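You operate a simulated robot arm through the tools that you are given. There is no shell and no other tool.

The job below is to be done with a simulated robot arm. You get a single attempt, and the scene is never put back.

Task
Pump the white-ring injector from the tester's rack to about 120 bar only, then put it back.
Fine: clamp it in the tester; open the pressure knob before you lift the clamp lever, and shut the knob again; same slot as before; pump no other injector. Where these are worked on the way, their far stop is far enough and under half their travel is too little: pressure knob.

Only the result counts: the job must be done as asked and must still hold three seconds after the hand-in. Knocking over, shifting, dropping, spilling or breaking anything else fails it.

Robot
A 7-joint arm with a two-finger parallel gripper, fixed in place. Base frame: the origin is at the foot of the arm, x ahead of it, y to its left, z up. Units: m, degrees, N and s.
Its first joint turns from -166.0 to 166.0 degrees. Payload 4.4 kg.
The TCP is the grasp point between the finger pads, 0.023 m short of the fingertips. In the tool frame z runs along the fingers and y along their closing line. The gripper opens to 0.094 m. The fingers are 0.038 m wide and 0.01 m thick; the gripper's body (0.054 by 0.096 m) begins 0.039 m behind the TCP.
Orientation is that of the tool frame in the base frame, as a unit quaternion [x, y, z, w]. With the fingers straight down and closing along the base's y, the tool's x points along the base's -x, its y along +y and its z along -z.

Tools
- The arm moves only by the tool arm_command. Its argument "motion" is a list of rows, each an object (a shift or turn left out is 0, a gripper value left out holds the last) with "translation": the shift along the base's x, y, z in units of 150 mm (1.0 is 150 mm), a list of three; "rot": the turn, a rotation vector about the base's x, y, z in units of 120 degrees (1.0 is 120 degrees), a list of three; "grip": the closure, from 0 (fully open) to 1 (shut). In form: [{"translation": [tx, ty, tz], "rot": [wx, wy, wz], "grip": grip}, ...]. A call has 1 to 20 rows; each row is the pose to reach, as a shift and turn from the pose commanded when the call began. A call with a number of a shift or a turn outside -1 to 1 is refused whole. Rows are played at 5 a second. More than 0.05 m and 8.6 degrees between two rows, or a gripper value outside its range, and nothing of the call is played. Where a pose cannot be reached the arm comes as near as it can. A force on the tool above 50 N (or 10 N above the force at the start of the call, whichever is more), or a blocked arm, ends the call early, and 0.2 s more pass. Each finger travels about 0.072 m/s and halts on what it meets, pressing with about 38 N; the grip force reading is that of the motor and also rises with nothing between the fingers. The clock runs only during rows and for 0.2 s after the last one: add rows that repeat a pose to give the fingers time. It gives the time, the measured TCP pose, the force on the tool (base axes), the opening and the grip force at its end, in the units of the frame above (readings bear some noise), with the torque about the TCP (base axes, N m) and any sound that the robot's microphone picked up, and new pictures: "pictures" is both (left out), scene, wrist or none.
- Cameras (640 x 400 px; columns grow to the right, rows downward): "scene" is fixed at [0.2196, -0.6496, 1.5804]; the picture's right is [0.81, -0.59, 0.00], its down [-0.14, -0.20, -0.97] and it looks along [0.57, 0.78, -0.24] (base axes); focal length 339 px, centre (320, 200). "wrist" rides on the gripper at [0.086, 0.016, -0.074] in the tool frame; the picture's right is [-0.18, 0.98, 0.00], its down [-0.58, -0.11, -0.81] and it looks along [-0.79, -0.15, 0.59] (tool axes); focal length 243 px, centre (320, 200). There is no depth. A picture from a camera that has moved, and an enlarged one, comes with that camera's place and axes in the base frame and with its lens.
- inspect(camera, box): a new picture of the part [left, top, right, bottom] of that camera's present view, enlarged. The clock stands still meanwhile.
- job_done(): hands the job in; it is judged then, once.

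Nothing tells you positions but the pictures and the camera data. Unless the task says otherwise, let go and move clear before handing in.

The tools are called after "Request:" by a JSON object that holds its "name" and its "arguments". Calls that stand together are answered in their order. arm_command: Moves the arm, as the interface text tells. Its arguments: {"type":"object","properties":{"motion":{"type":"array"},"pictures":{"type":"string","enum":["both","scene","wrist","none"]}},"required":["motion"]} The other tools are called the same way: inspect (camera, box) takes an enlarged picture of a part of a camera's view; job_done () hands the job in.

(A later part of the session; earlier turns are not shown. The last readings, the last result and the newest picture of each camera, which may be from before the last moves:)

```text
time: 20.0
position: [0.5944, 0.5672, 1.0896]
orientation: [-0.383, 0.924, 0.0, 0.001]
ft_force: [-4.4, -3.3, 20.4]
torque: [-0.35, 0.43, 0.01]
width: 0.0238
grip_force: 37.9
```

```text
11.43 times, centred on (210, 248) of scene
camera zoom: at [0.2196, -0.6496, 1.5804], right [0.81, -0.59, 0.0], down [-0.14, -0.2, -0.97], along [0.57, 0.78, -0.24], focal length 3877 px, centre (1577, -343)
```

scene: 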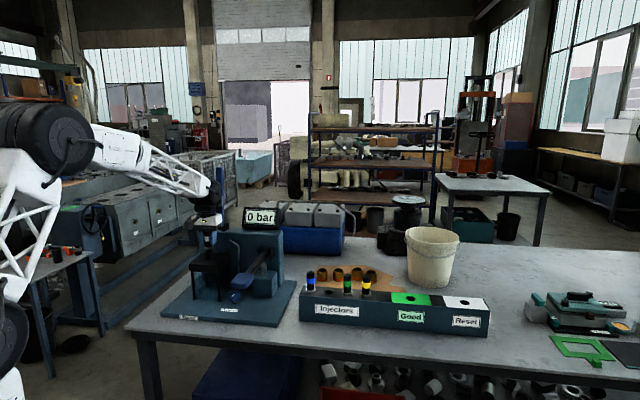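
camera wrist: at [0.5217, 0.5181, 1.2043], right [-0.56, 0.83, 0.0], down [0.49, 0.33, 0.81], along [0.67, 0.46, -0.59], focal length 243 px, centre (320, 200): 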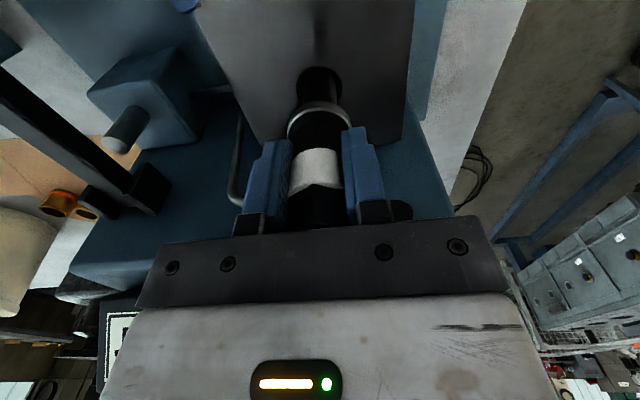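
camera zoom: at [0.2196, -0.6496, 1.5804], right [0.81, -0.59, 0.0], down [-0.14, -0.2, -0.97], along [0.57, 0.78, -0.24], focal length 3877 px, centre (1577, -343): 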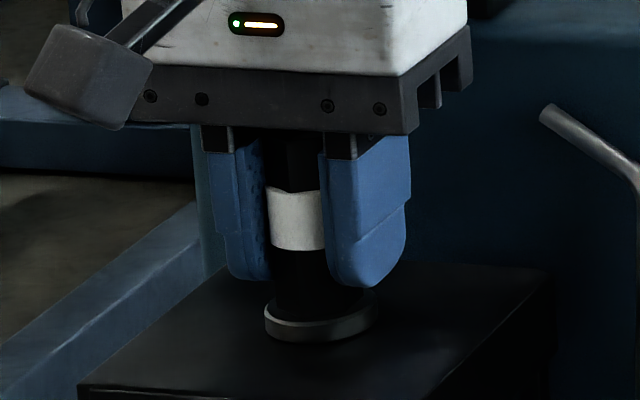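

The force rose to 20 N at TCP z 1.0896, so the injector is seated. I relieve the press, open the fingers and lift straight up.

Request:
{"name": "arm_command", "arguments": {"motion": [{"translation": [0, 0, 0.015]}, {"translation": [0, 0, 0.015], "grip": 0.6}, {"translation": [0, 0, 0.015], "grip": 0.35}, {"translation": [0, 0, 0.015], "grip": 0.2}, {"translation": [0, 0, 0.015], "grip": 0.2}], "pictures": "none"}}

Request:
{"name": "arm_command", "arguments": {"motion": [{"translation": [0, 0, 0.15]}, {"translation": [0, 0, 0.35]}, {"translation": [0, 0, 0.55]}, {"translation": [0, 0, 0.8]}, {"translation": [0, 0, 1.0]}, {"translation": [0, 0, 1.0]}], "pictures": "both"}}

Request:
{"name": "inspect", "arguments": {"camera": "scene", "box": [160, 150, 280, 290]}}

```text
time: 21.2
position: [0.5955, 0.5664, 1.0895]
orientation: [-0.382, 0.924, 0.0, 0.0]
ft_force: [-0.4, 0.1, 0.5]
torque: [0.04, 0.01, 0.03]
width: 0.0755
grip_force: 0.1
```

```text
time: 22.6
position: [0.5941, 0.5675, 1.2392]
orientation: [-0.382, 0.924, 0.0, 0.001]
ft_force: [-0.2, 0.2, -0.4]
torque: [-0.01, 0.0, 0.0]
width: 0.075
grip_force: 0.1
camera wrist: at [0.5214, 0.519, 1.3141], right [-0.56, 0.83, 0.0], down [0.49, 0.33, 0.81], along [0.67, 0.46, -0.59], focal length 243 px, centre (320, 200)
```

scene: 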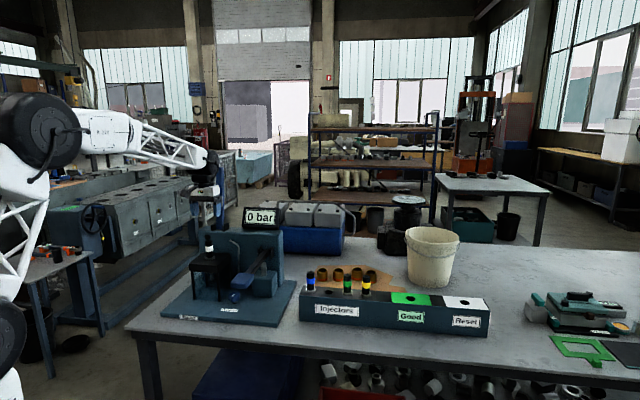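
wrist: 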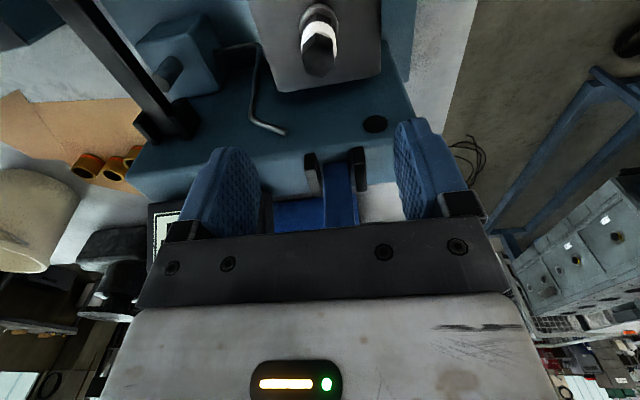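

```text
2.86 times, centred on (220, 220) of scene
camera zoom: at [0.2196, -0.6496, 1.5804], right [0.81, -0.59, 0.0], down [-0.14, -0.2, -0.97], along [0.57, 0.78, -0.24], focal length 969 px, centre (606, 143)
```

zoom: 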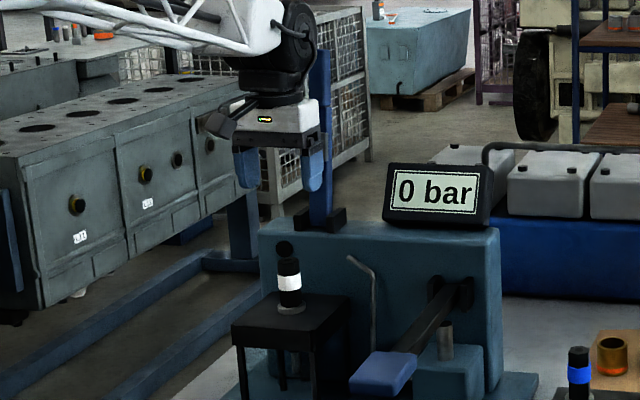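

The injector stands in the tester. Now I raise the hand in front of the clamp lever to see its handle and prepare to grip it.

Request:
{"name": "arm_command", "arguments": {"motion": [{"translation": [0, 0, 0.3], "grip": 0.2}, {"translation": [0, 0, 0.6], "grip": 0.2}, {"translation": [0, 0, 0.9], "grip": 0.2}, {"translation": [0, 0, 0.9], "grip": 0.2}], "pictures": "both"}}

Request:
{"name": "inspect", "arguments": {"camera": "scene", "box": [170, 130, 270, 240]}}

Request:
{"name": "inspect", "arguments": {"camera": "wrist", "box": [220, 60, 420, 240]}}

```text
time: 23.6
position: [0.594, 0.5677, 1.3755]
orientation: [-0.383, 0.924, 0.001, -0.001]
ft_force: [-0.2, -0.1, 0.0]
torque: [-0.05, -0.01, 0.01]
width: 0.0751
grip_force: 0.1
camera wrist: at [0.5214, 0.5188, 1.4492], right [-0.56, 0.83, 0.0], down [0.49, 0.33, 0.81], along [0.67, 0.46, -0.59], focal length 243 px, centre (320, 200)
```

scene: 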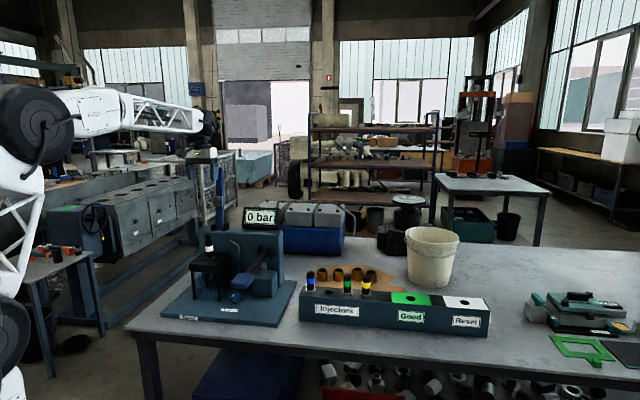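
wrist: 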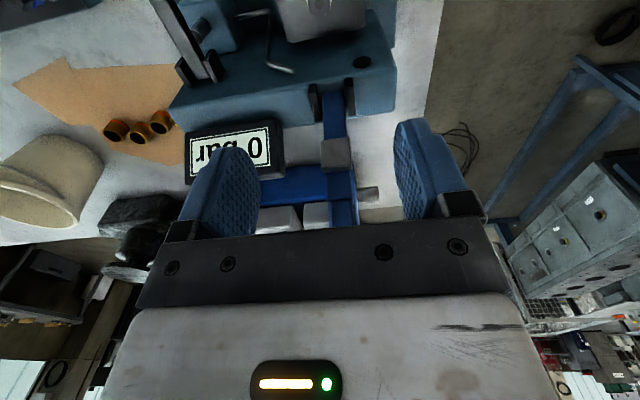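

```text
3.64 times, centred on (220, 185) of scene
camera zoom: at [0.2196, -0.6496, 1.5804], right [0.81, -0.59, 0.0], down [-0.14, -0.2, -0.97], along [0.57, 0.78, -0.24], focal length 1234 px, centre (684, 254)
```

zoom: 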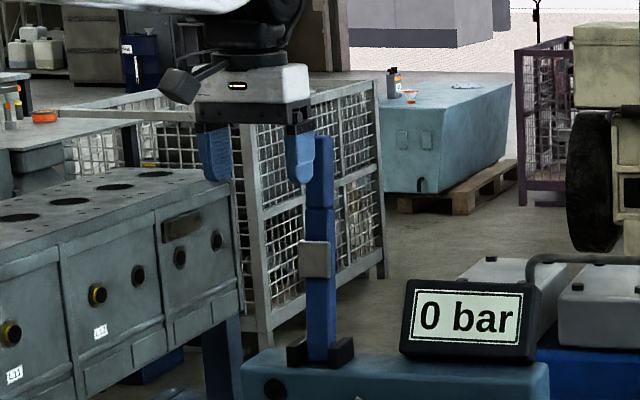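

```text
2.22 times, centred on (320, 150) of wrist
camera zoom: at [0.5214, 0.5188, 1.4492], right [-0.56, 0.83, 0.0], down [0.49, 0.33, 0.81], along [0.67, 0.46, -0.59], focal length 539 px, centre (320, 311)
```

zoom: 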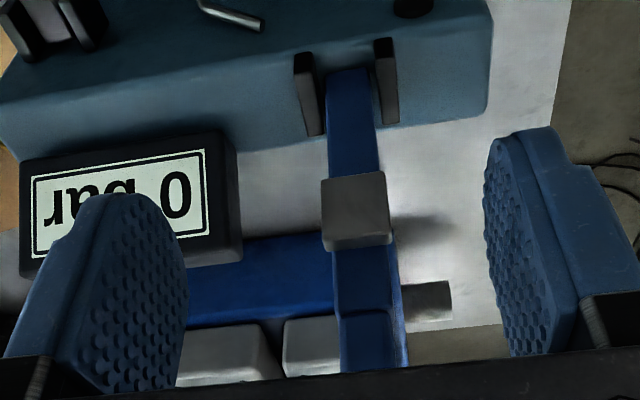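

The clamp handle runs from about z 1.30 to 1.38 at (0.690, 0.662), leaning back about 8°; its pivot is near z 1.147. I move forward with open fingers so they straddle the handle.

Request:
{"name": "arm_command", "arguments": {"motion": [{"translation": [0.16, 0.16, -0.13]}, {"translation": [0.35, 0.345, -0.13]}, {"translation": [0.5, 0.495, -0.13]}, {"translation": [0.635, 0.63, -0.13]}, {"translation": [0.635, 0.63, -0.13]}], "pictures": "both"}}

Request:
{"name": "inspect", "arguments": {"camera": "scene", "box": [180, 130, 260, 230]}}

Request:
{"name": "inspect", "arguments": {"camera": "wrist", "box": [220, 60, 420, 240]}}

```text
time: 24.8
position: [0.6902, 0.6612, 1.3553]
orientation: [-0.382, 0.924, 0.0, -0.001]
ft_force: [0.3, 0.1, -0.7]
torque: [-0.01, 0.03, 0.0]
width: 0.0752
grip_force: 0.1
camera wrist: at [0.6169, 0.6126, 1.4288], right [-0.56, 0.83, 0.0], down [0.49, 0.33, 0.81], along [0.67, 0.46, -0.59], focal length 243 px, centre (320, 200)
```

scene: 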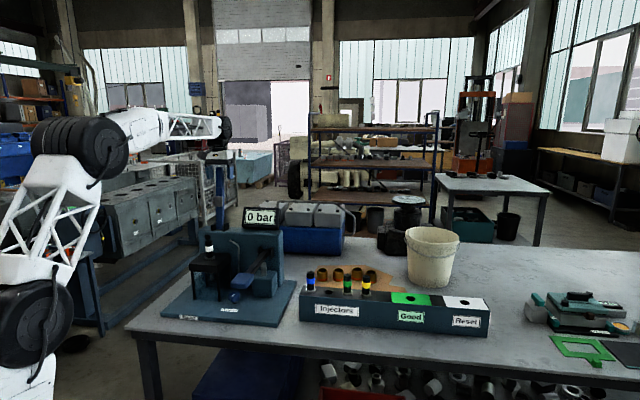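
wrist: 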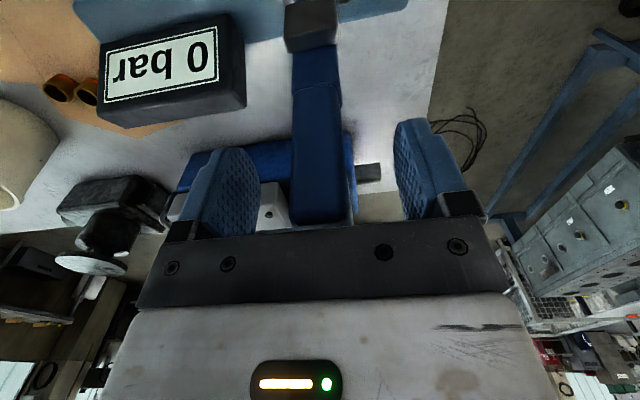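

```text
4.00 times, centred on (220, 180) of scene
camera zoom: at [0.2196, -0.6496, 1.5804], right [0.81, -0.59, 0.0], down [-0.14, -0.2, -0.97], along [0.57, 0.78, -0.24], focal length 1357 px, centre (720, 280)
```

zoom: 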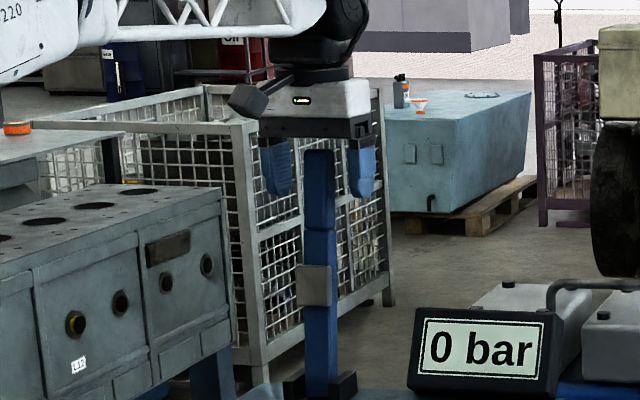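

```text
2.22 times, centred on (320, 150) of wrist
camera zoom: at [0.6169, 0.6126, 1.4288], right [-0.56, 0.83, 0.0], down [0.49, 0.33, 0.81], along [0.67, 0.46, -0.59], focal length 539 px, centre (320, 311)
```

zoom: 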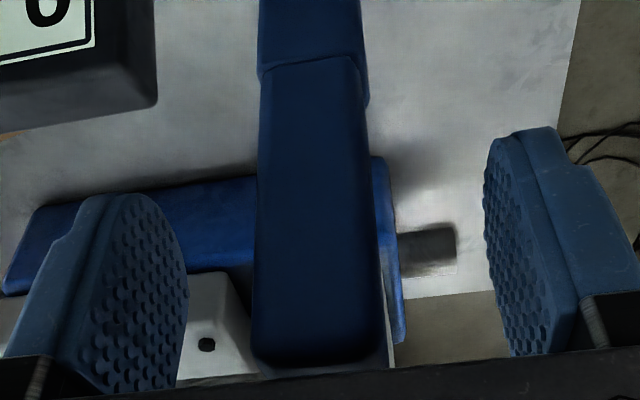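

The handle is centred between the fingers. I close on it.

Request:
{"name": "arm_command", "arguments": {"motion": [{"grip": 0.6}, {"grip": 0.85}, {"grip": 1.0}, {"grip": 1.0}, {"grip": 1.0}], "pictures": "none"}}

```text
time: 26.0
position: [0.69, 0.6618, 1.3561]
orientation: [-0.382, 0.924, 0.0, 0.0]
ft_force: [-0.5, 3.8, -0.1]
torque: [0.3, -0.25, -0.04]
width: 0.025
grip_force: 45.3
```

Gripped at 0.025 m. I start swinging the lever forward along its arc, first a short piece to feel the resistance.

Request:
{"name": "arm_command", "arguments": {"motion": [{"translation": [-0.0968, -0.0968, 0.0115]}, {"translation": [-0.2009, -0.2009, 0.009]}, {"translation": [-0.3041, -0.3041, -0.009]}, {"translation": [-0.3041, -0.3041, -0.009]}], "pictures": "scene"}}

Request:
{"name": "inspect", "arguments": {"camera": "scene", "box": [180, 130, 260, 230]}}

```text
time: 27.0
position: [0.6456, 0.6166, 1.3548]
orientation: [-0.383, 0.924, 0.001, 0.001]
ft_force: [0.4, 8.8, 7.6]
torque: [1.08, -1.15, -0.01]
width: 0.0251
grip_force: 45.2
```

scene: 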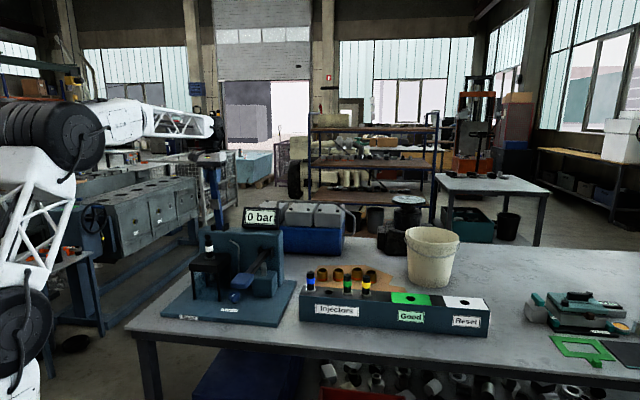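

```text
4.00 times, centred on (220, 180) of scene
camera zoom: at [0.2196, -0.6496, 1.5804], right [0.81, -0.59, 0.0], down [-0.14, -0.2, -0.97], along [0.57, 0.78, -0.24], focal length 1357 px, centre (720, 280)
```

zoom: 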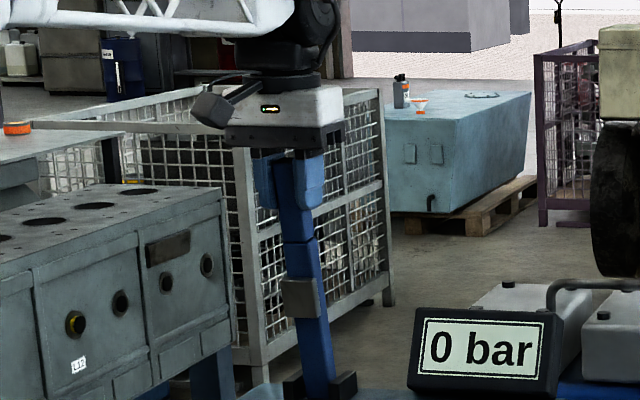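

The lever follows the hand with little force. I continue the arc to roughly 58° from upright.

Request:
{"name": "arm_command", "arguments": {"motion": [{"translation": [-0.1014, -0.1014, -0.033]}, {"translation": [-0.1998, -0.1998, -0.081]}, {"translation": [-0.2942, -0.2942, -0.1433]}, {"translation": [-0.3834, -0.3834, -0.2191]}, {"translation": [-0.4665, -0.4665, -0.3076]}, {"translation": [-0.5426, -0.5426, -0.4079]}, {"translation": [-0.6109, -0.6109, -0.519]}, {"translation": [-0.6705, -0.6705, -0.6396]}, {"translation": [-0.6705, -0.6705, -0.6396]}], "pictures": "scene"}}

Request:
{"name": "inspect", "arguments": {"camera": "scene", "box": [160, 150, 280, 290]}}

```text
time: 29.0
position: [0.5433, 0.5148, 1.2578]
orientation: [-0.383, 0.924, 0.001, 0.0]
ft_force: [6.4, -19.8, 11.9]
torque: [1.15, -0.57, 0.26]
width: 0.0246
grip_force: 44.9
```

scene: 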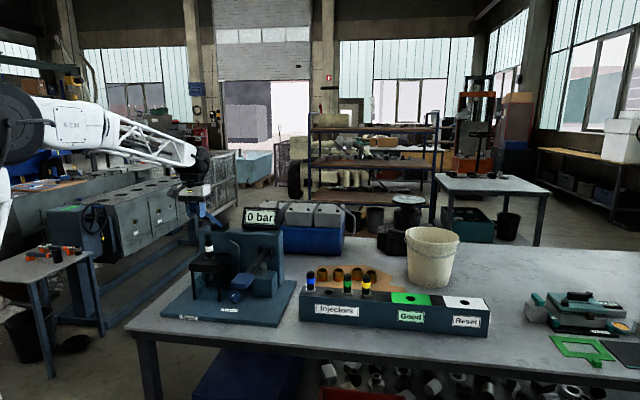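

```text
2.86 times, centred on (220, 220) of scene
camera zoom: at [0.2196, -0.6496, 1.5804], right [0.81, -0.59, 0.0], down [-0.14, -0.2, -0.97], along [0.57, 0.78, -0.24], focal length 969 px, centre (606, 143)
```

zoom: 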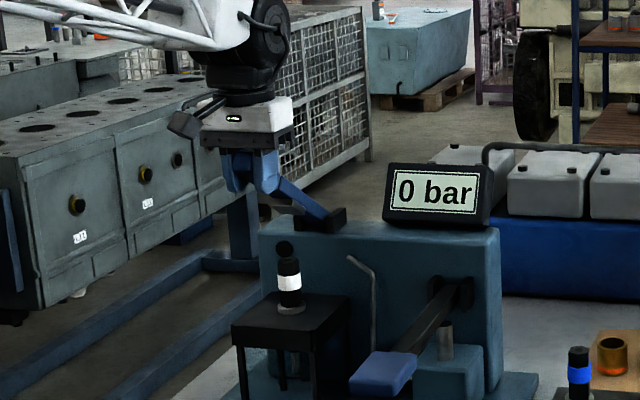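

There is an 18 N sideways load, so the lever's plane is slightly to the right of my path. I shift 2 mm that way and read the force before continuing.

Request:
{"name": "arm_command", "arguments": {"motion": [{"translation": [0.0094, -0.0094, 0]}, {"translation": [0.0094, -0.0094, 0]}], "pictures": "none"}}

```text
time: 29.6
position: [0.5447, 0.5146, 1.258]
orientation: [-0.383, 0.924, 0.0, -0.001]
ft_force: [-24.1, 5.0, 4.2]
torque: [-0.82, -0.01, -1.03]
width: 0.025
grip_force: 44.9
```

The true plane is 1 mm in between. I correct and continue down to about 82°.

Request:
{"name": "arm_command", "arguments": {"motion": [{"translation": [-0.0567, -0.0473, -0.1286]}, {"translation": [-0.0974, -0.088, -0.2642]}, {"translation": [-0.1278, -0.1184, -0.4049]}, {"translation": [-0.1477, -0.1383, -0.5493]}, {"translation": [-0.1477, -0.1383, -0.5493]}], "pictures": "scene"}}

Request:
{"name": "inspect", "arguments": {"camera": "scene", "box": [160, 170, 280, 290]}}

```text
time: 30.8
position: [0.5222, 0.494, 1.1754]
orientation: [-0.382, 0.924, 0.0, -0.001]
ft_force: [-33.9, -5.2, 4.5]
torque: [0.1, -0.44, -0.07]
width: 0.0248
grip_force: 44.8
```

scene: 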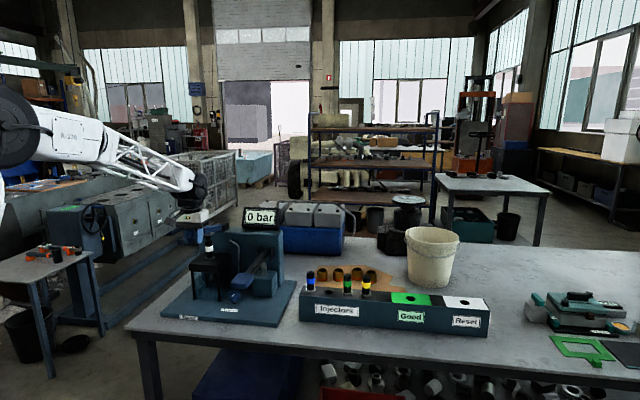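

```text
3.33 times, centred on (220, 230) of scene
camera zoom: at [0.2196, -0.6496, 1.5804], right [0.81, -0.59, 0.0], down [-0.14, -0.2, -0.97], along [0.57, 0.78, -0.24], focal length 1131 px, centre (653, 100)
```

zoom: 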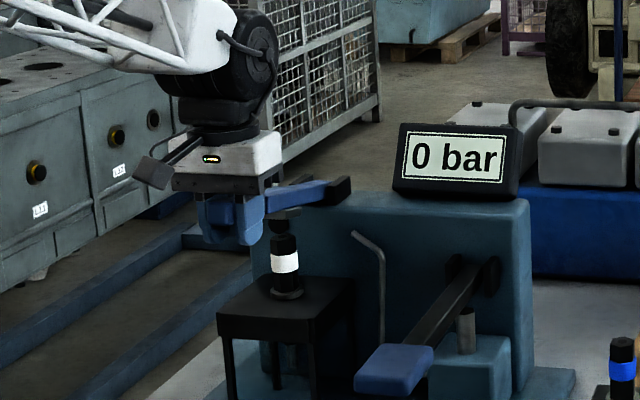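

Some radial and side load has built up (34 N). I correct for it and lower further towards horizontal.

Request:
{"name": "arm_command", "arguments": {"motion": [{"translation": [-0.0113, -0.0019, 0]}, {"translation": [-0.0186, -0.0092, -0.0976]}, {"translation": [-0.0209, -0.0115, -0.1957]}, {"translation": [-0.0209, -0.0115, -0.1957]}], "pictures": "scene"}}

Request:
{"name": "inspect", "arguments": {"camera": "scene", "box": [170, 190, 250, 270]}}

```text
time: 31.8
position: [0.5192, 0.4915, 1.1468]
orientation: [-0.383, 0.924, 0.0, -0.001]
ft_force: [-9.7, -33.6, 1.3]
torque: [0.48, -0.42, 0.25]
width: 0.025
grip_force: 45.1
```

scene: 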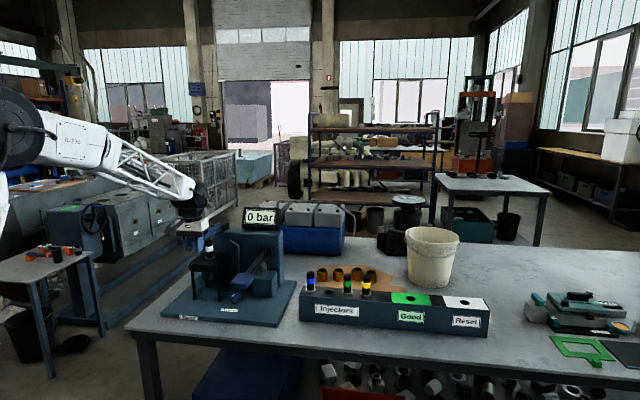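

```text
5.00 times, centred on (210, 230) of scene
camera zoom: at [0.2196, -0.6496, 1.5804], right [0.81, -0.59, 0.0], down [-0.14, -0.2, -0.97], along [0.57, 0.78, -0.24], focal length 1696 px, centre (870, 50)
```

zoom: 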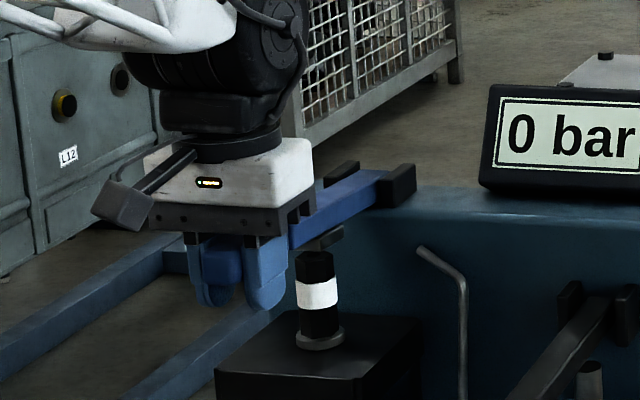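

The lever is nearly horizontal with its pad just above the injector. I relieve the radial load and lower in small steps until the pad bears.

Request:
{"name": "arm_command", "arguments": {"motion": [{"translation": [-0.0033, -0.0109, 0]}, {"translation": [-0.0013, -0.009, -0.0735]}, {"translation": [-0.0003, -0.0079, -0.1225]}, {"translation": [-0.0003, -0.0079, -0.1225]}], "pictures": "none"}}

Request:
{"name": "inspect", "arguments": {"camera": "scene", "box": [170, 190, 250, 270]}}

```text
time: 32.8
position: [0.5201, 0.4916, 1.1295]
orientation: [-0.383, 0.924, 0.001, 0.001]
ft_force: [-6.7, -0.4, 19.3]
torque: [-0.36, 0.43, -0.31]
width: 0.0249
grip_force: 44.7
```

```text
5.00 times, centred on (210, 230) of scene
camera zoom: at [0.2196, -0.6496, 1.5804], right [0.81, -0.59, 0.0], down [-0.14, -0.2, -0.97], along [0.57, 0.78, -0.24], focal length 1696 px, centre (870, 50)
```

zoom: 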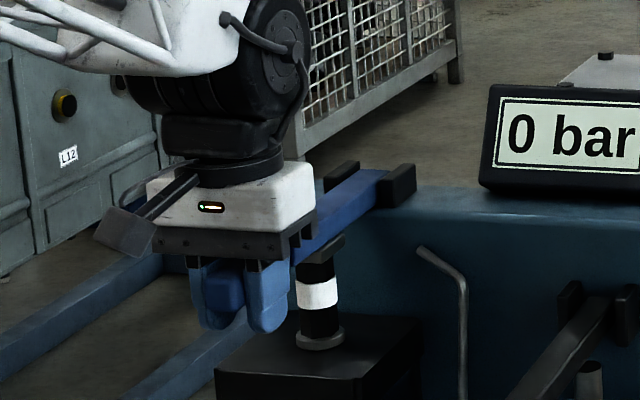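

The pad bears on the injector (19 N). I press slightly more to make sure the clamp is fully down.

Request:
{"name": "arm_command", "arguments": {"motion": [{"translation": [0, 0, -0.007]}, {"translation": [0, 0, -0.012]}, {"translation": [0, 0, -0.012]}], "pictures": "none"}}

```text
time: 33.6
position: [0.5199, 0.4919, 1.1276]
orientation: [-0.383, 0.924, 0.001, 0.002]
ft_force: [-15.9, 10.0, 45.3]
torque: [0.05, -0.43, -0.08]
width: 0.0247
grip_force: 44.4
```

It is hard against its stop at 45 N. I ease off, release and rise to see whether the lever stays down.

Request:
{"name": "arm_command", "arguments": {"motion": [{"translation": [0, 0, 0.01]}, {"translation": [0, 0, 0.01], "grip": 0.6}, {"translation": [0, 0, 0.01], "grip": 0.35}, {"translation": [0, 0, 0.01], "grip": 0.25}, {"translation": [0, 0, 0.01], "grip": 0.25}, {"translation": [0, 0, 0.2], "grip": 0.25}, {"translation": [0, 0, 0.5], "grip": 0.25}, {"translation": [0, 0, 0.8], "grip": 0.25}, {"translation": [0, 0, 0.8], "grip": 0.25}], "pictures": "both"}}

Request:
{"name": "inspect", "arguments": {"camera": "scene", "box": [160, 190, 300, 320]}}

Request:
{"name": "inspect", "arguments": {"camera": "scene", "box": [170, 210, 240, 280]}}

```text
time: 35.6
position: [0.5187, 0.4911, 1.2471]
orientation: [-0.382, 0.924, 0.0, 0.0]
ft_force: [-0.6, 1.2, -0.4]
torque: [0.02, 0.01, 0.01]
width: 0.0708
grip_force: 0.1
camera wrist: at [0.4465, 0.4423, 1.3205], right [-0.56, 0.83, 0.0], down [0.49, 0.33, 0.81], along [0.67, 0.46, -0.59], focal length 243 px, centre (320, 200)
```

scene: 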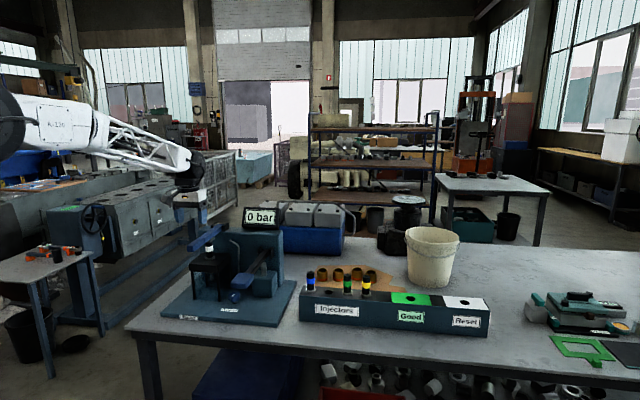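
wrist: 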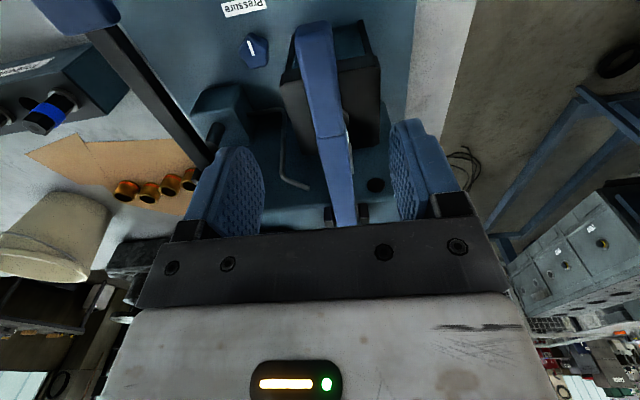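

```text
3.08 times, centred on (230, 255) of scene
camera zoom: at [0.2196, -0.6496, 1.5804], right [0.81, -0.59, 0.0], down [-0.14, -0.2, -0.97], along [0.57, 0.78, -0.24], focal length 1044 px, centre (597, 31)
```

zoom: 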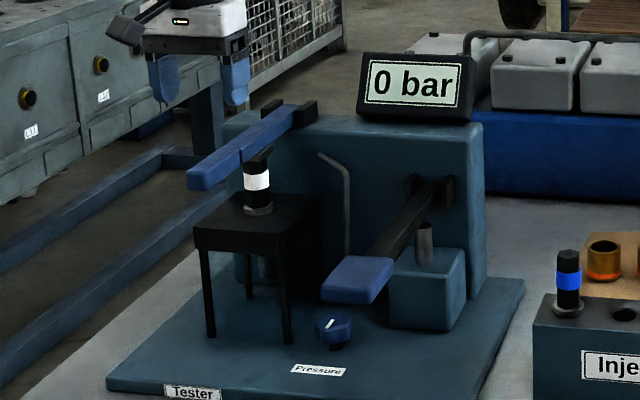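

```text
5.71 times, centred on (205, 245) of scene
camera zoom: at [0.2196, -0.6496, 1.5804], right [0.81, -0.59, 0.0], down [-0.14, -0.2, -0.97], along [0.57, 0.78, -0.24], focal length 1938 px, centre (977, -57)
```

zoom: 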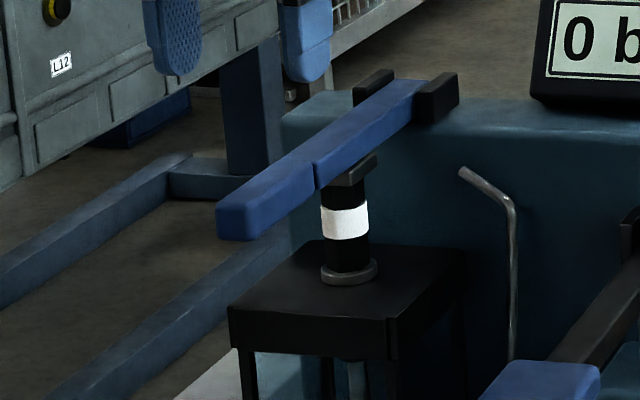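

The clamp holds the injector. Next is the pump: I close the fingers and go above the blue pump pad at about (0.606, 0.297).

Request:
{"name": "arm_command", "arguments": {"motion": [{"translation": [0.1, -0.23, 0], "grip": 0.6}, {"translation": [0.2, -0.46, 0], "grip": 1.0}, {"translation": [0.3, -0.69, 0], "grip": 1.0}, {"translation": [0.4, -0.92, 0], "grip": 1.0}, {"translation": [0.4, -0.92, 0], "grip": 1.0}], "pictures": "none"}}

Request:
{"name": "arm_command", "arguments": {"motion": [{"translation": [0.1, -0.2, -0.1]}, {"translation": [0.182, -0.374, -0.3]}, {"translation": [0.182, -0.374, -0.5]}, {"translation": [0.182, -0.374, -0.7]}, {"translation": [0.182, -0.374, -0.7]}], "pictures": "both"}}

Request:
{"name": "inspect", "arguments": {"camera": "scene", "box": [190, 200, 310, 310]}}

Request:
{"name": "inspect", "arguments": {"camera": "wrist", "box": [220, 0, 420, 240]}}

```text
time: 36.8
position: [0.5797, 0.352, 1.2468]
orientation: [-0.383, 0.924, 0.0, 0.0]
ft_force: [0.7, -0.6, 0.6]
torque: [0.0, -0.03, 0.0]
width: 0.0
grip_force: 38.0
```

```text
time: 38.0
position: [0.6073, 0.2965, 1.1418]
orientation: [-0.383, 0.924, 0.0, 0.0]
ft_force: [0.4, -0.6, -0.4]
torque: [-0.03, -0.02, 0.02]
width: 0.0
grip_force: 38.4
camera wrist: at [0.5342, 0.2474, 1.2147], right [-0.56, 0.83, 0.0], down [0.49, 0.33, 0.81], along [0.67, 0.46, -0.59], focal length 243 px, centre (320, 200)
```

scene: 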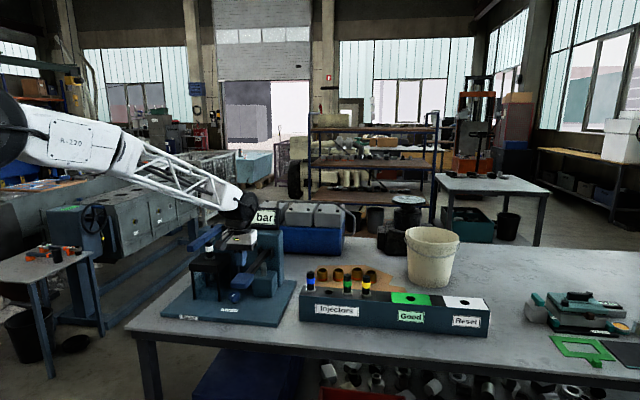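
wrist: 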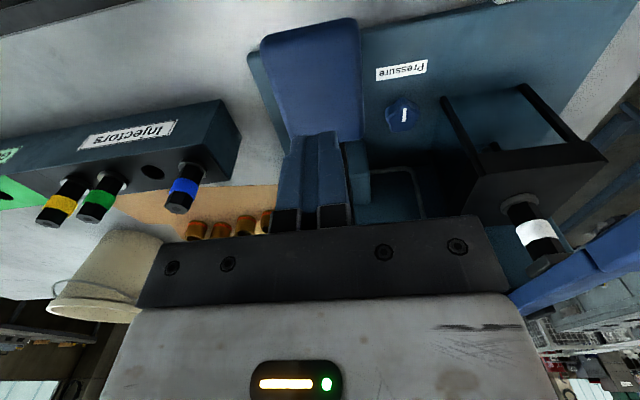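

```text
3.64 times, centred on (250, 255) of scene
camera zoom: at [0.2196, -0.6496, 1.5804], right [0.81, -0.59, 0.0], down [-0.14, -0.2, -0.97], along [0.57, 0.78, -0.24], focal length 1234 px, centre (574, 0)
```

zoom: 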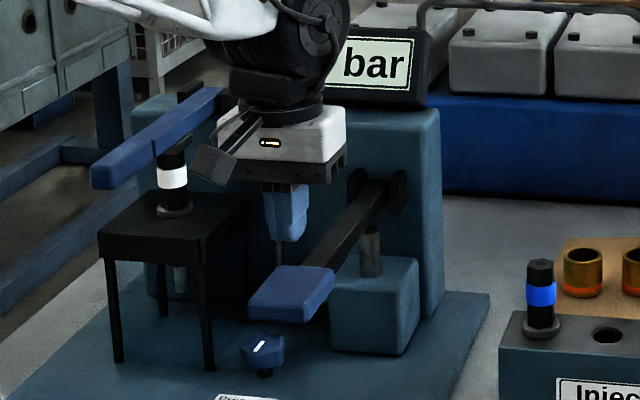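

```text
1.67 times, centred on (320, 120) of wrist
camera zoom: at [0.5342, 0.2474, 1.2147], right [-0.56, 0.83, 0.0], down [0.49, 0.33, 0.81], along [0.67, 0.46, -0.59], focal length 404 px, centre (320, 333)
```

zoom: 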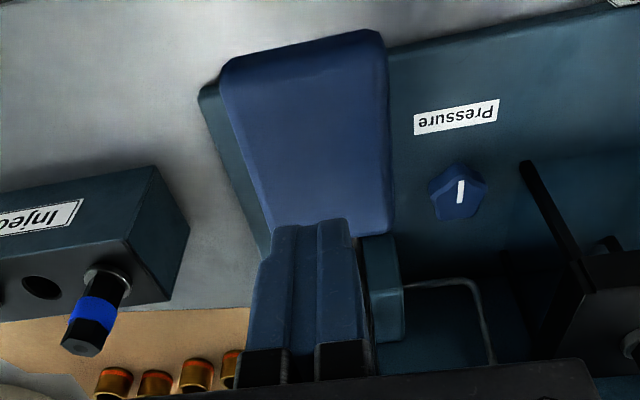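

The wrist joint hides part of the pressure display from the scene camera. I'll tilt the tool about 18° to the left so the display stays readable while pumping.

Request:
{"name": "arm_command", "arguments": {"motion": [{"rot": [-0.035, -0.035, 0]}, {"rot": [-0.07, -0.07, 0]}, {"rot": [-0.106, -0.106, 0]}, {"rot": [-0.106, -0.106, 0]}], "pictures": "both"}}

Request:
{"name": "inspect", "arguments": {"camera": "scene", "box": [190, 200, 310, 310]}}

```text
time: 39.0
position: [0.607, 0.2959, 1.1403]
orientation: [-0.378, 0.912, -0.145, 0.06]
ft_force: [-0.2, 0.1, 0.1]
torque: [0.01, 0.0, -0.02]
width: 0.0
grip_force: 37.7
camera wrist: at [0.5185, 0.2638, 1.206], right [-0.53, 0.79, -0.3], down [0.31, 0.51, 0.8], along [0.79, 0.33, -0.52], focal length 243 px, centre (320, 200)
```

scene: 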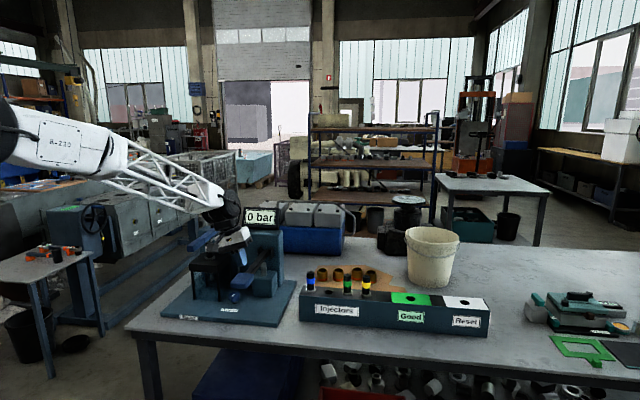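
wrist: 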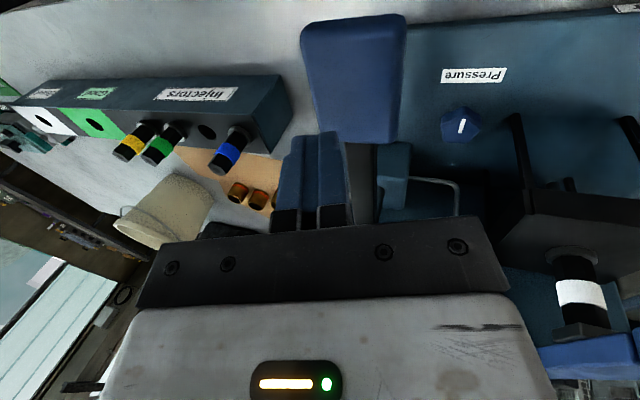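

```text
3.64 times, centred on (250, 255) of scene
camera zoom: at [0.2196, -0.6496, 1.5804], right [0.81, -0.59, 0.0], down [-0.14, -0.2, -0.97], along [0.57, 0.78, -0.24], focal length 1234 px, centre (574, 0)
```

zoom: 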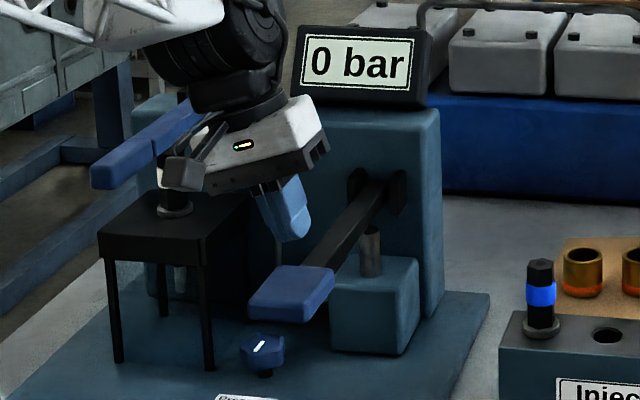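

The display is now fully visible and reads 0 bar. I lower to just above the pad, shifting slightly left to centre the fingertips.

Request:
{"name": "arm_command", "arguments": {"motion": [{"translation": [-0.04, 0.02, -0.1]}, {"translation": [-0.04, 0.02, -0.2]}, {"translation": [-0.04, 0.02, -0.28]}, {"translation": [-0.04, 0.02, -0.28]}], "pictures": "none"}}

Request:
{"name": "inspect", "arguments": {"camera": "scene", "box": [190, 200, 310, 310]}}

Request:
{"name": "inspect", "arguments": {"camera": "wrist", "box": [220, 0, 460, 220]}}

```text
time: 40.0
position: [0.6005, 0.2999, 1.0993]
orientation: [-0.378, 0.912, -0.144, 0.06]
ft_force: [-0.7, -0.5, 1.9]
torque: [0.03, 0.04, 0.0]
width: 0.0001
grip_force: 38.2
```

```text
3.64 times, centred on (250, 255) of scene
camera zoom: at [0.2196, -0.6496, 1.5804], right [0.81, -0.59, 0.0], down [-0.14, -0.2, -0.97], along [0.57, 0.78, -0.24], focal length 1234 px, centre (574, 0)
```

zoom: 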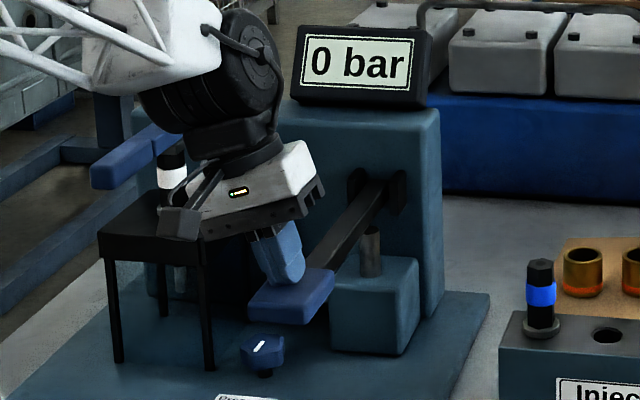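

```text
1.82 times, centred on (340, 110) of wrist
camera zoom: at [0.5125, 0.2665, 1.1645], right [-0.53, 0.79, -0.3], down [0.31, 0.51, 0.8], along [0.79, 0.33, -0.52], focal length 441 px, centre (284, 364)
```

zoom: 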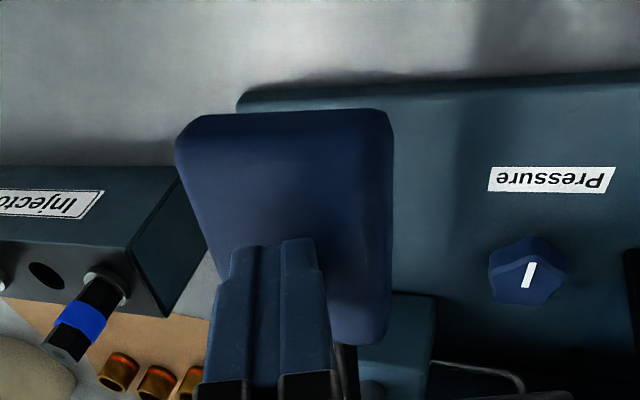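

I'm about to touch the pad. I press down in small increments and read the display.

Request:
{"name": "arm_command", "arguments": {"motion": [{"translation": [0, 0, -0.03]}, {"translation": [0, 0, -0.06]}, {"translation": [0, 0, -0.09]}, {"translation": [0, 0, -0.09]}], "pictures": "none"}}

Request:
{"name": "inspect", "arguments": {"camera": "scene", "box": [190, 200, 310, 310]}}

```text
time: 41.0
position: [0.6006, 0.2992, 1.086]
orientation: [-0.379, 0.912, -0.145, 0.06]
ft_force: [-0.2, -3.3, 3.4]
torque: [-0.04, -0.05, -0.05]
width: 0.0002
grip_force: 38.1
```

```text
3.64 times, centred on (250, 255) of scene
camera zoom: at [0.2196, -0.6496, 1.5804], right [0.81, -0.59, 0.0], down [-0.14, -0.2, -0.97], along [0.57, 0.78, -0.24], focal length 1234 px, centre (574, 0)
```

zoom: 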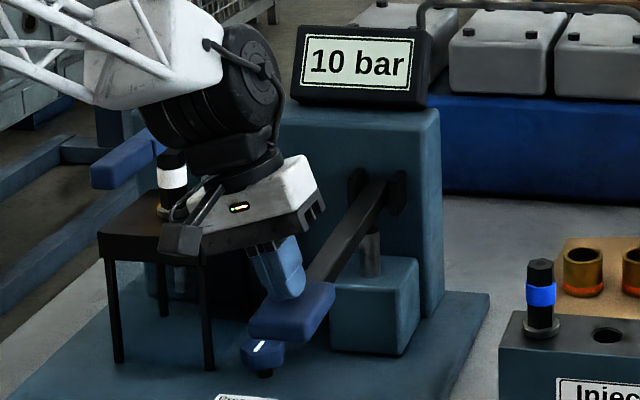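

The display shows 10 bar after about 12 mm of travel, so the pressure follows the stroke. I continue in small steps.

Request:
{"name": "arm_command", "arguments": {"motion": [{"translation": [0, 0, -0.03]}, {"translation": [0, 0, -0.06]}, {"translation": [0, 0, -0.09]}, {"translation": [0, 0, -0.09]}], "pictures": "none"}}

Request:
{"name": "inspect", "arguments": {"camera": "scene", "box": [190, 200, 310, 310]}}

```text
time: 42.0
position: [0.6008, 0.3002, 1.0726]
orientation: [-0.378, 0.913, -0.145, 0.06]
ft_force: [2.7, 2.0, 3.4]
torque: [0.07, -0.08, 0.0]
width: 0.0002
grip_force: 37.6
```

```text
3.64 times, centred on (250, 255) of scene
camera zoom: at [0.2196, -0.6496, 1.5804], right [0.81, -0.59, 0.0], down [-0.14, -0.2, -0.97], along [0.57, 0.78, -0.24], focal length 1234 px, centre (574, 0)
```

zoom: 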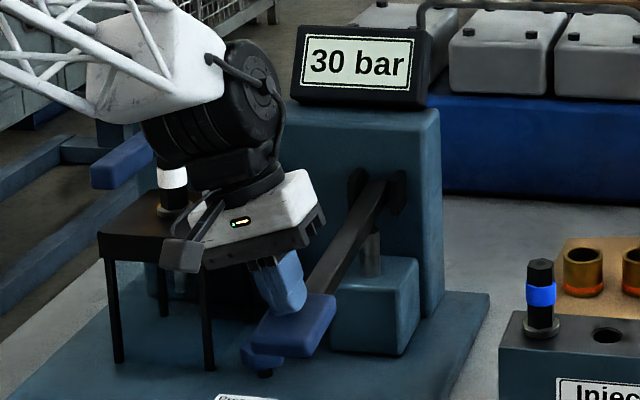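

30 bar now, roughly 20 bar per 13 mm. I continue downward.

Request:
{"name": "arm_command", "arguments": {"motion": [{"translation": [0, 0, -0.03]}, {"translation": [0, 0, -0.06]}, {"translation": [0, 0, -0.09]}, {"translation": [0, 0, -0.12]}, {"translation": [0, 0, -0.12]}], "pictures": "none"}}

Request:
{"name": "inspect", "arguments": {"camera": "scene", "box": [190, 200, 310, 310]}}

```text
time: 43.2
position: [0.6008, 0.3002, 1.0539]
orientation: [-0.378, 0.912, -0.145, 0.06]
ft_force: [2.3, 0.1, 4.1]
torque: [0.07, -0.11, -0.04]
width: 0.0
grip_force: 38.3
```

```text
3.64 times, centred on (250, 255) of scene
camera zoom: at [0.2196, -0.6496, 1.5804], right [0.81, -0.59, 0.0], down [-0.14, -0.2, -0.97], along [0.57, 0.78, -0.24], focal length 1234 px, centre (574, 0)
```

zoom: 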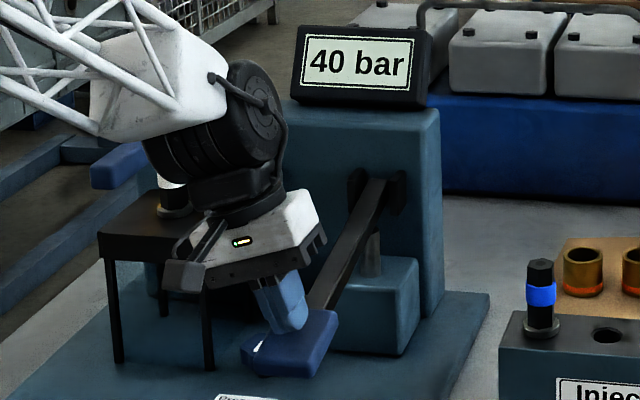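

Request:
{"name": "arm_command", "arguments": {"motion": [{"translation": [0, 0, -0.03]}, {"translation": [0, 0, -0.06]}, {"translation": [0, 0, -0.09]}, {"translation": [0, 0, -0.09]}], "pictures": "none"}}

Request:
{"name": "inspect", "arguments": {"camera": "scene", "box": [190, 200, 310, 310]}}

```text
time: 44.2
position: [0.6014, 0.3004, 1.0415]
orientation: [-0.378, 0.912, -0.145, 0.059]
ft_force: [0.3, 4.4, 7.0]
torque: [0.18, -0.06, 0.06]
width: 0.0002
grip_force: 38.5
```

```text
3.64 times, centred on (250, 255) of scene
camera zoom: at [0.2196, -0.6496, 1.5804], right [0.81, -0.59, 0.0], down [-0.14, -0.2, -0.97], along [0.57, 0.78, -0.24], focal length 1234 px, centre (574, 0)
```

zoom: 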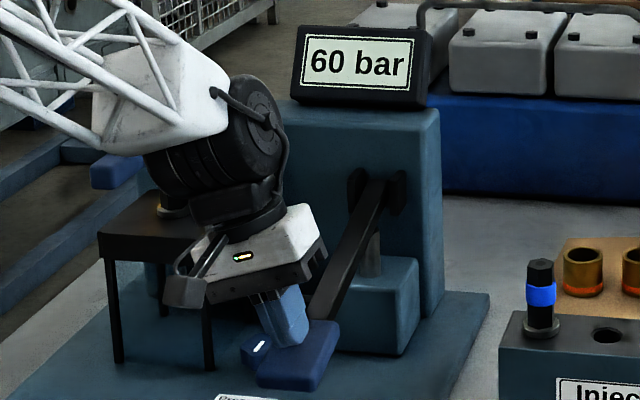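

60 bar, linear with stroke (about 1.1 bar/mm). I continue.

Request:
{"name": "arm_command", "arguments": {"motion": [{"translation": [0, 0, -0.03]}, {"translation": [0, 0, -0.06]}, {"translation": [0, 0, -0.09]}, {"translation": [0, 0, -0.12]}, {"translation": [0, 0, -0.12]}], "pictures": "none"}}

Request:
{"name": "inspect", "arguments": {"camera": "scene", "box": [190, 200, 310, 310]}}

```text
time: 44.9
position: [0.6015, 0.2997, 1.0335]
orientation: [-0.376, 0.913, -0.144, 0.063]
ft_force: [-19.6, -8.5, 18.5]
torque: [0.08, 0.28, 0.15]
width: 0.0
grip_force: 38.5
stopped in row 3: the force on the tool passed its limit at 60 N (the readings are from after the stop); the commanded pose is now the measured one
```

```text
3.64 times, centred on (250, 255) of scene
camera zoom: at [0.2196, -0.6496, 1.5804], right [0.81, -0.59, 0.0], down [-0.14, -0.2, -0.97], along [0.57, 0.78, -0.24], focal length 1234 px, centre (574, 0)
```

zoom: 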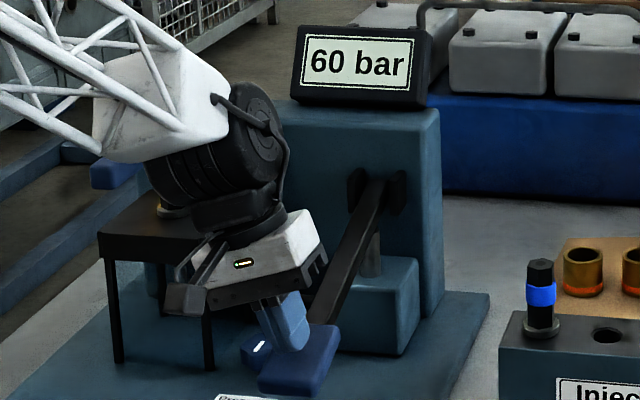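

The pump lever reached its lower stop at 60 bar: one full stroke gives 60, so a second should give 120. I rise slowly and check that the lever returns and the pressure holds.

Request:
{"name": "arm_command", "arguments": {"motion": [{"translation": [0, 0, 0.1]}, {"translation": [0, 0, 0.2]}, {"translation": [0, 0, 0.3]}, {"translation": [0, 0, 0.4]}, {"translation": [0, 0, 0.5]}, {"translation": [0, 0, 0.55]}, {"translation": [0, 0, 0.55]}], "pictures": "none"}}

Request:
{"name": "inspect", "arguments": {"camera": "scene", "box": [190, 200, 310, 310]}}

```text
time: 46.5
position: [0.6015, 0.2988, 1.1164]
orientation: [-0.378, 0.913, -0.144, 0.062]
ft_force: [-0.8, 0.1, -0.4]
torque: [0.02, 0.0, 0.02]
width: 0.0
grip_force: 37.8
```

```text
3.64 times, centred on (250, 255) of scene
camera zoom: at [0.2196, -0.6496, 1.5804], right [0.81, -0.59, 0.0], down [-0.14, -0.2, -0.97], along [0.57, 0.78, -0.24], focal length 1234 px, centre (574, 0)
```

zoom: 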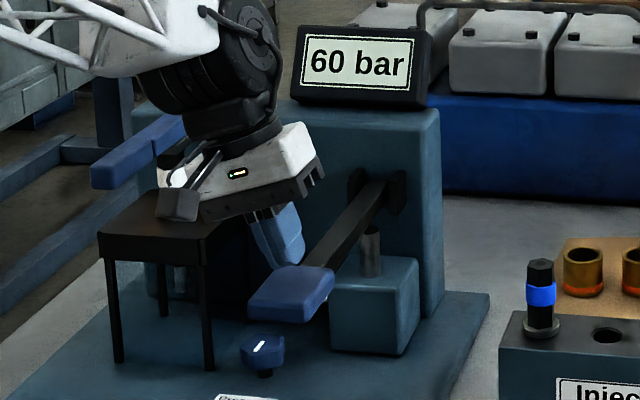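

The lever sprang back and 60 bar holds. I start the second stroke, most of the way first.

Request:
{"name": "arm_command", "arguments": {"motion": [{"translation": [0, 0, -0.08]}, {"translation": [0, 0, -0.14]}, {"translation": [0, 0, -0.2]}, {"translation": [0, 0, -0.26]}, {"translation": [0, 0, -0.32]}, {"translation": [0, 0, -0.38]}, {"translation": [0, 0, -0.38]}], "pictures": "none"}}

Request:
{"name": "inspect", "arguments": {"camera": "scene", "box": [190, 200, 310, 310]}}

```text
time: 48.1
position: [0.6021, 0.2998, 1.0583]
orientation: [-0.378, 0.912, -0.144, 0.062]
ft_force: [2.6, 3.5, 5.9]
torque: [0.16, -0.18, -0.01]
width: 0.0
grip_force: 38.1
```

```text
3.64 times, centred on (250, 255) of scene
camera zoom: at [0.2196, -0.6496, 1.5804], right [0.81, -0.59, 0.0], down [-0.14, -0.2, -0.97], along [0.57, 0.78, -0.24], focal length 1234 px, centre (574, 0)
```

zoom: 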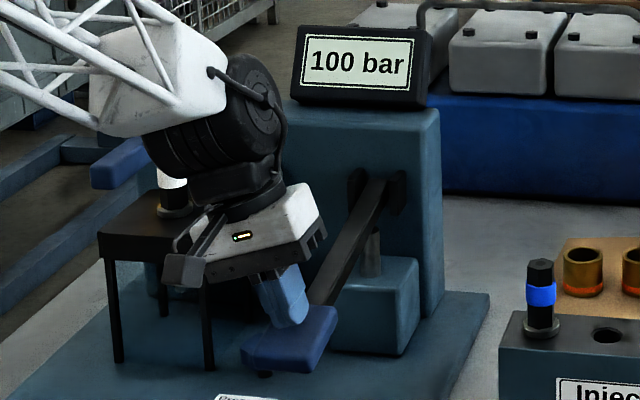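

100 bar. I press the last part of the stroke gently.

Request:
{"name": "arm_command", "arguments": {"motion": [{"translation": [0, 0, -0.03]}, {"translation": [0, 0, -0.06]}, {"translation": [0, 0, -0.09]}, {"translation": [0, 0, -0.115]}, {"translation": [0, 0, -0.115]}], "pictures": "none"}}

Request:
{"name": "inspect", "arguments": {"camera": "scene", "box": [190, 200, 310, 310]}}

```text
time: 49.3
position: [0.6011, 0.2994, 1.0421]
orientation: [-0.377, 0.913, -0.145, 0.063]
ft_force: [1.2, 1.7, 7.9]
torque: [0.14, -0.13, -0.02]
width: 0.0
grip_force: 37.9
```

```text
3.64 times, centred on (250, 255) of scene
camera zoom: at [0.2196, -0.6496, 1.5804], right [0.81, -0.59, 0.0], down [-0.14, -0.2, -0.97], along [0.57, 0.78, -0.24], focal length 1234 px, centre (574, 0)
```

zoom: 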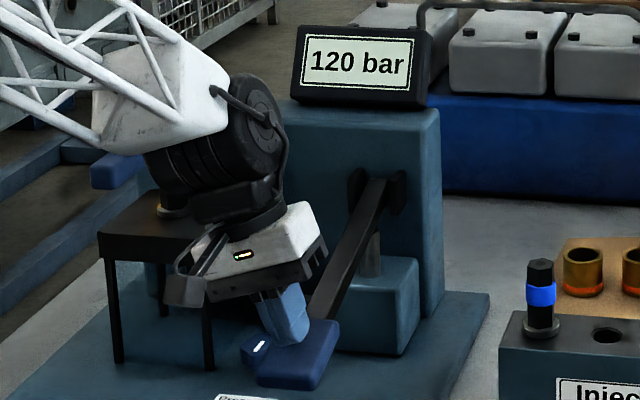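

The display reads 120 bar. I stop pumping and rise off the pad.

Request:
{"name": "arm_command", "arguments": {"motion": [{"translation": [0, 0, 0.1]}, {"translation": [0, 0, 0.2]}, {"translation": [0, 0, 0.3]}, {"translation": [0, 0, 0.4]}, {"translation": [0, 0, 0.5]}, {"translation": [0, 0, 0.7]}, {"translation": [0, 0, 0.9]}, {"translation": [0, 0, 1.0]}, {"translation": [0, 0, 1.0]}], "pictures": "none"}}

Request:
{"name": "inspect", "arguments": {"camera": "scene", "box": [190, 200, 310, 310]}}

```text
time: 51.3
position: [0.6016, 0.2997, 1.1921]
orientation: [-0.378, 0.912, -0.145, 0.062]
ft_force: [0.2, 0.2, 0.7]
torque: [0.01, -0.01, 0.01]
width: 0.0001
grip_force: 37.8
```

```text
3.64 times, centred on (250, 255) of scene
camera zoom: at [0.2196, -0.6496, 1.5804], right [0.81, -0.59, 0.0], down [-0.14, -0.2, -0.97], along [0.57, 0.78, -0.24], focal length 1234 px, centre (574, 0)
```

zoom: 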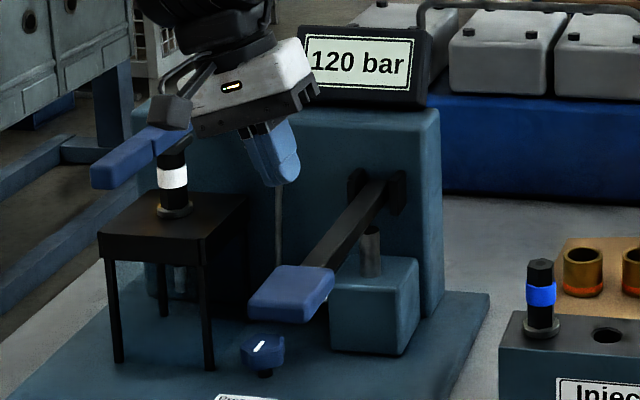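

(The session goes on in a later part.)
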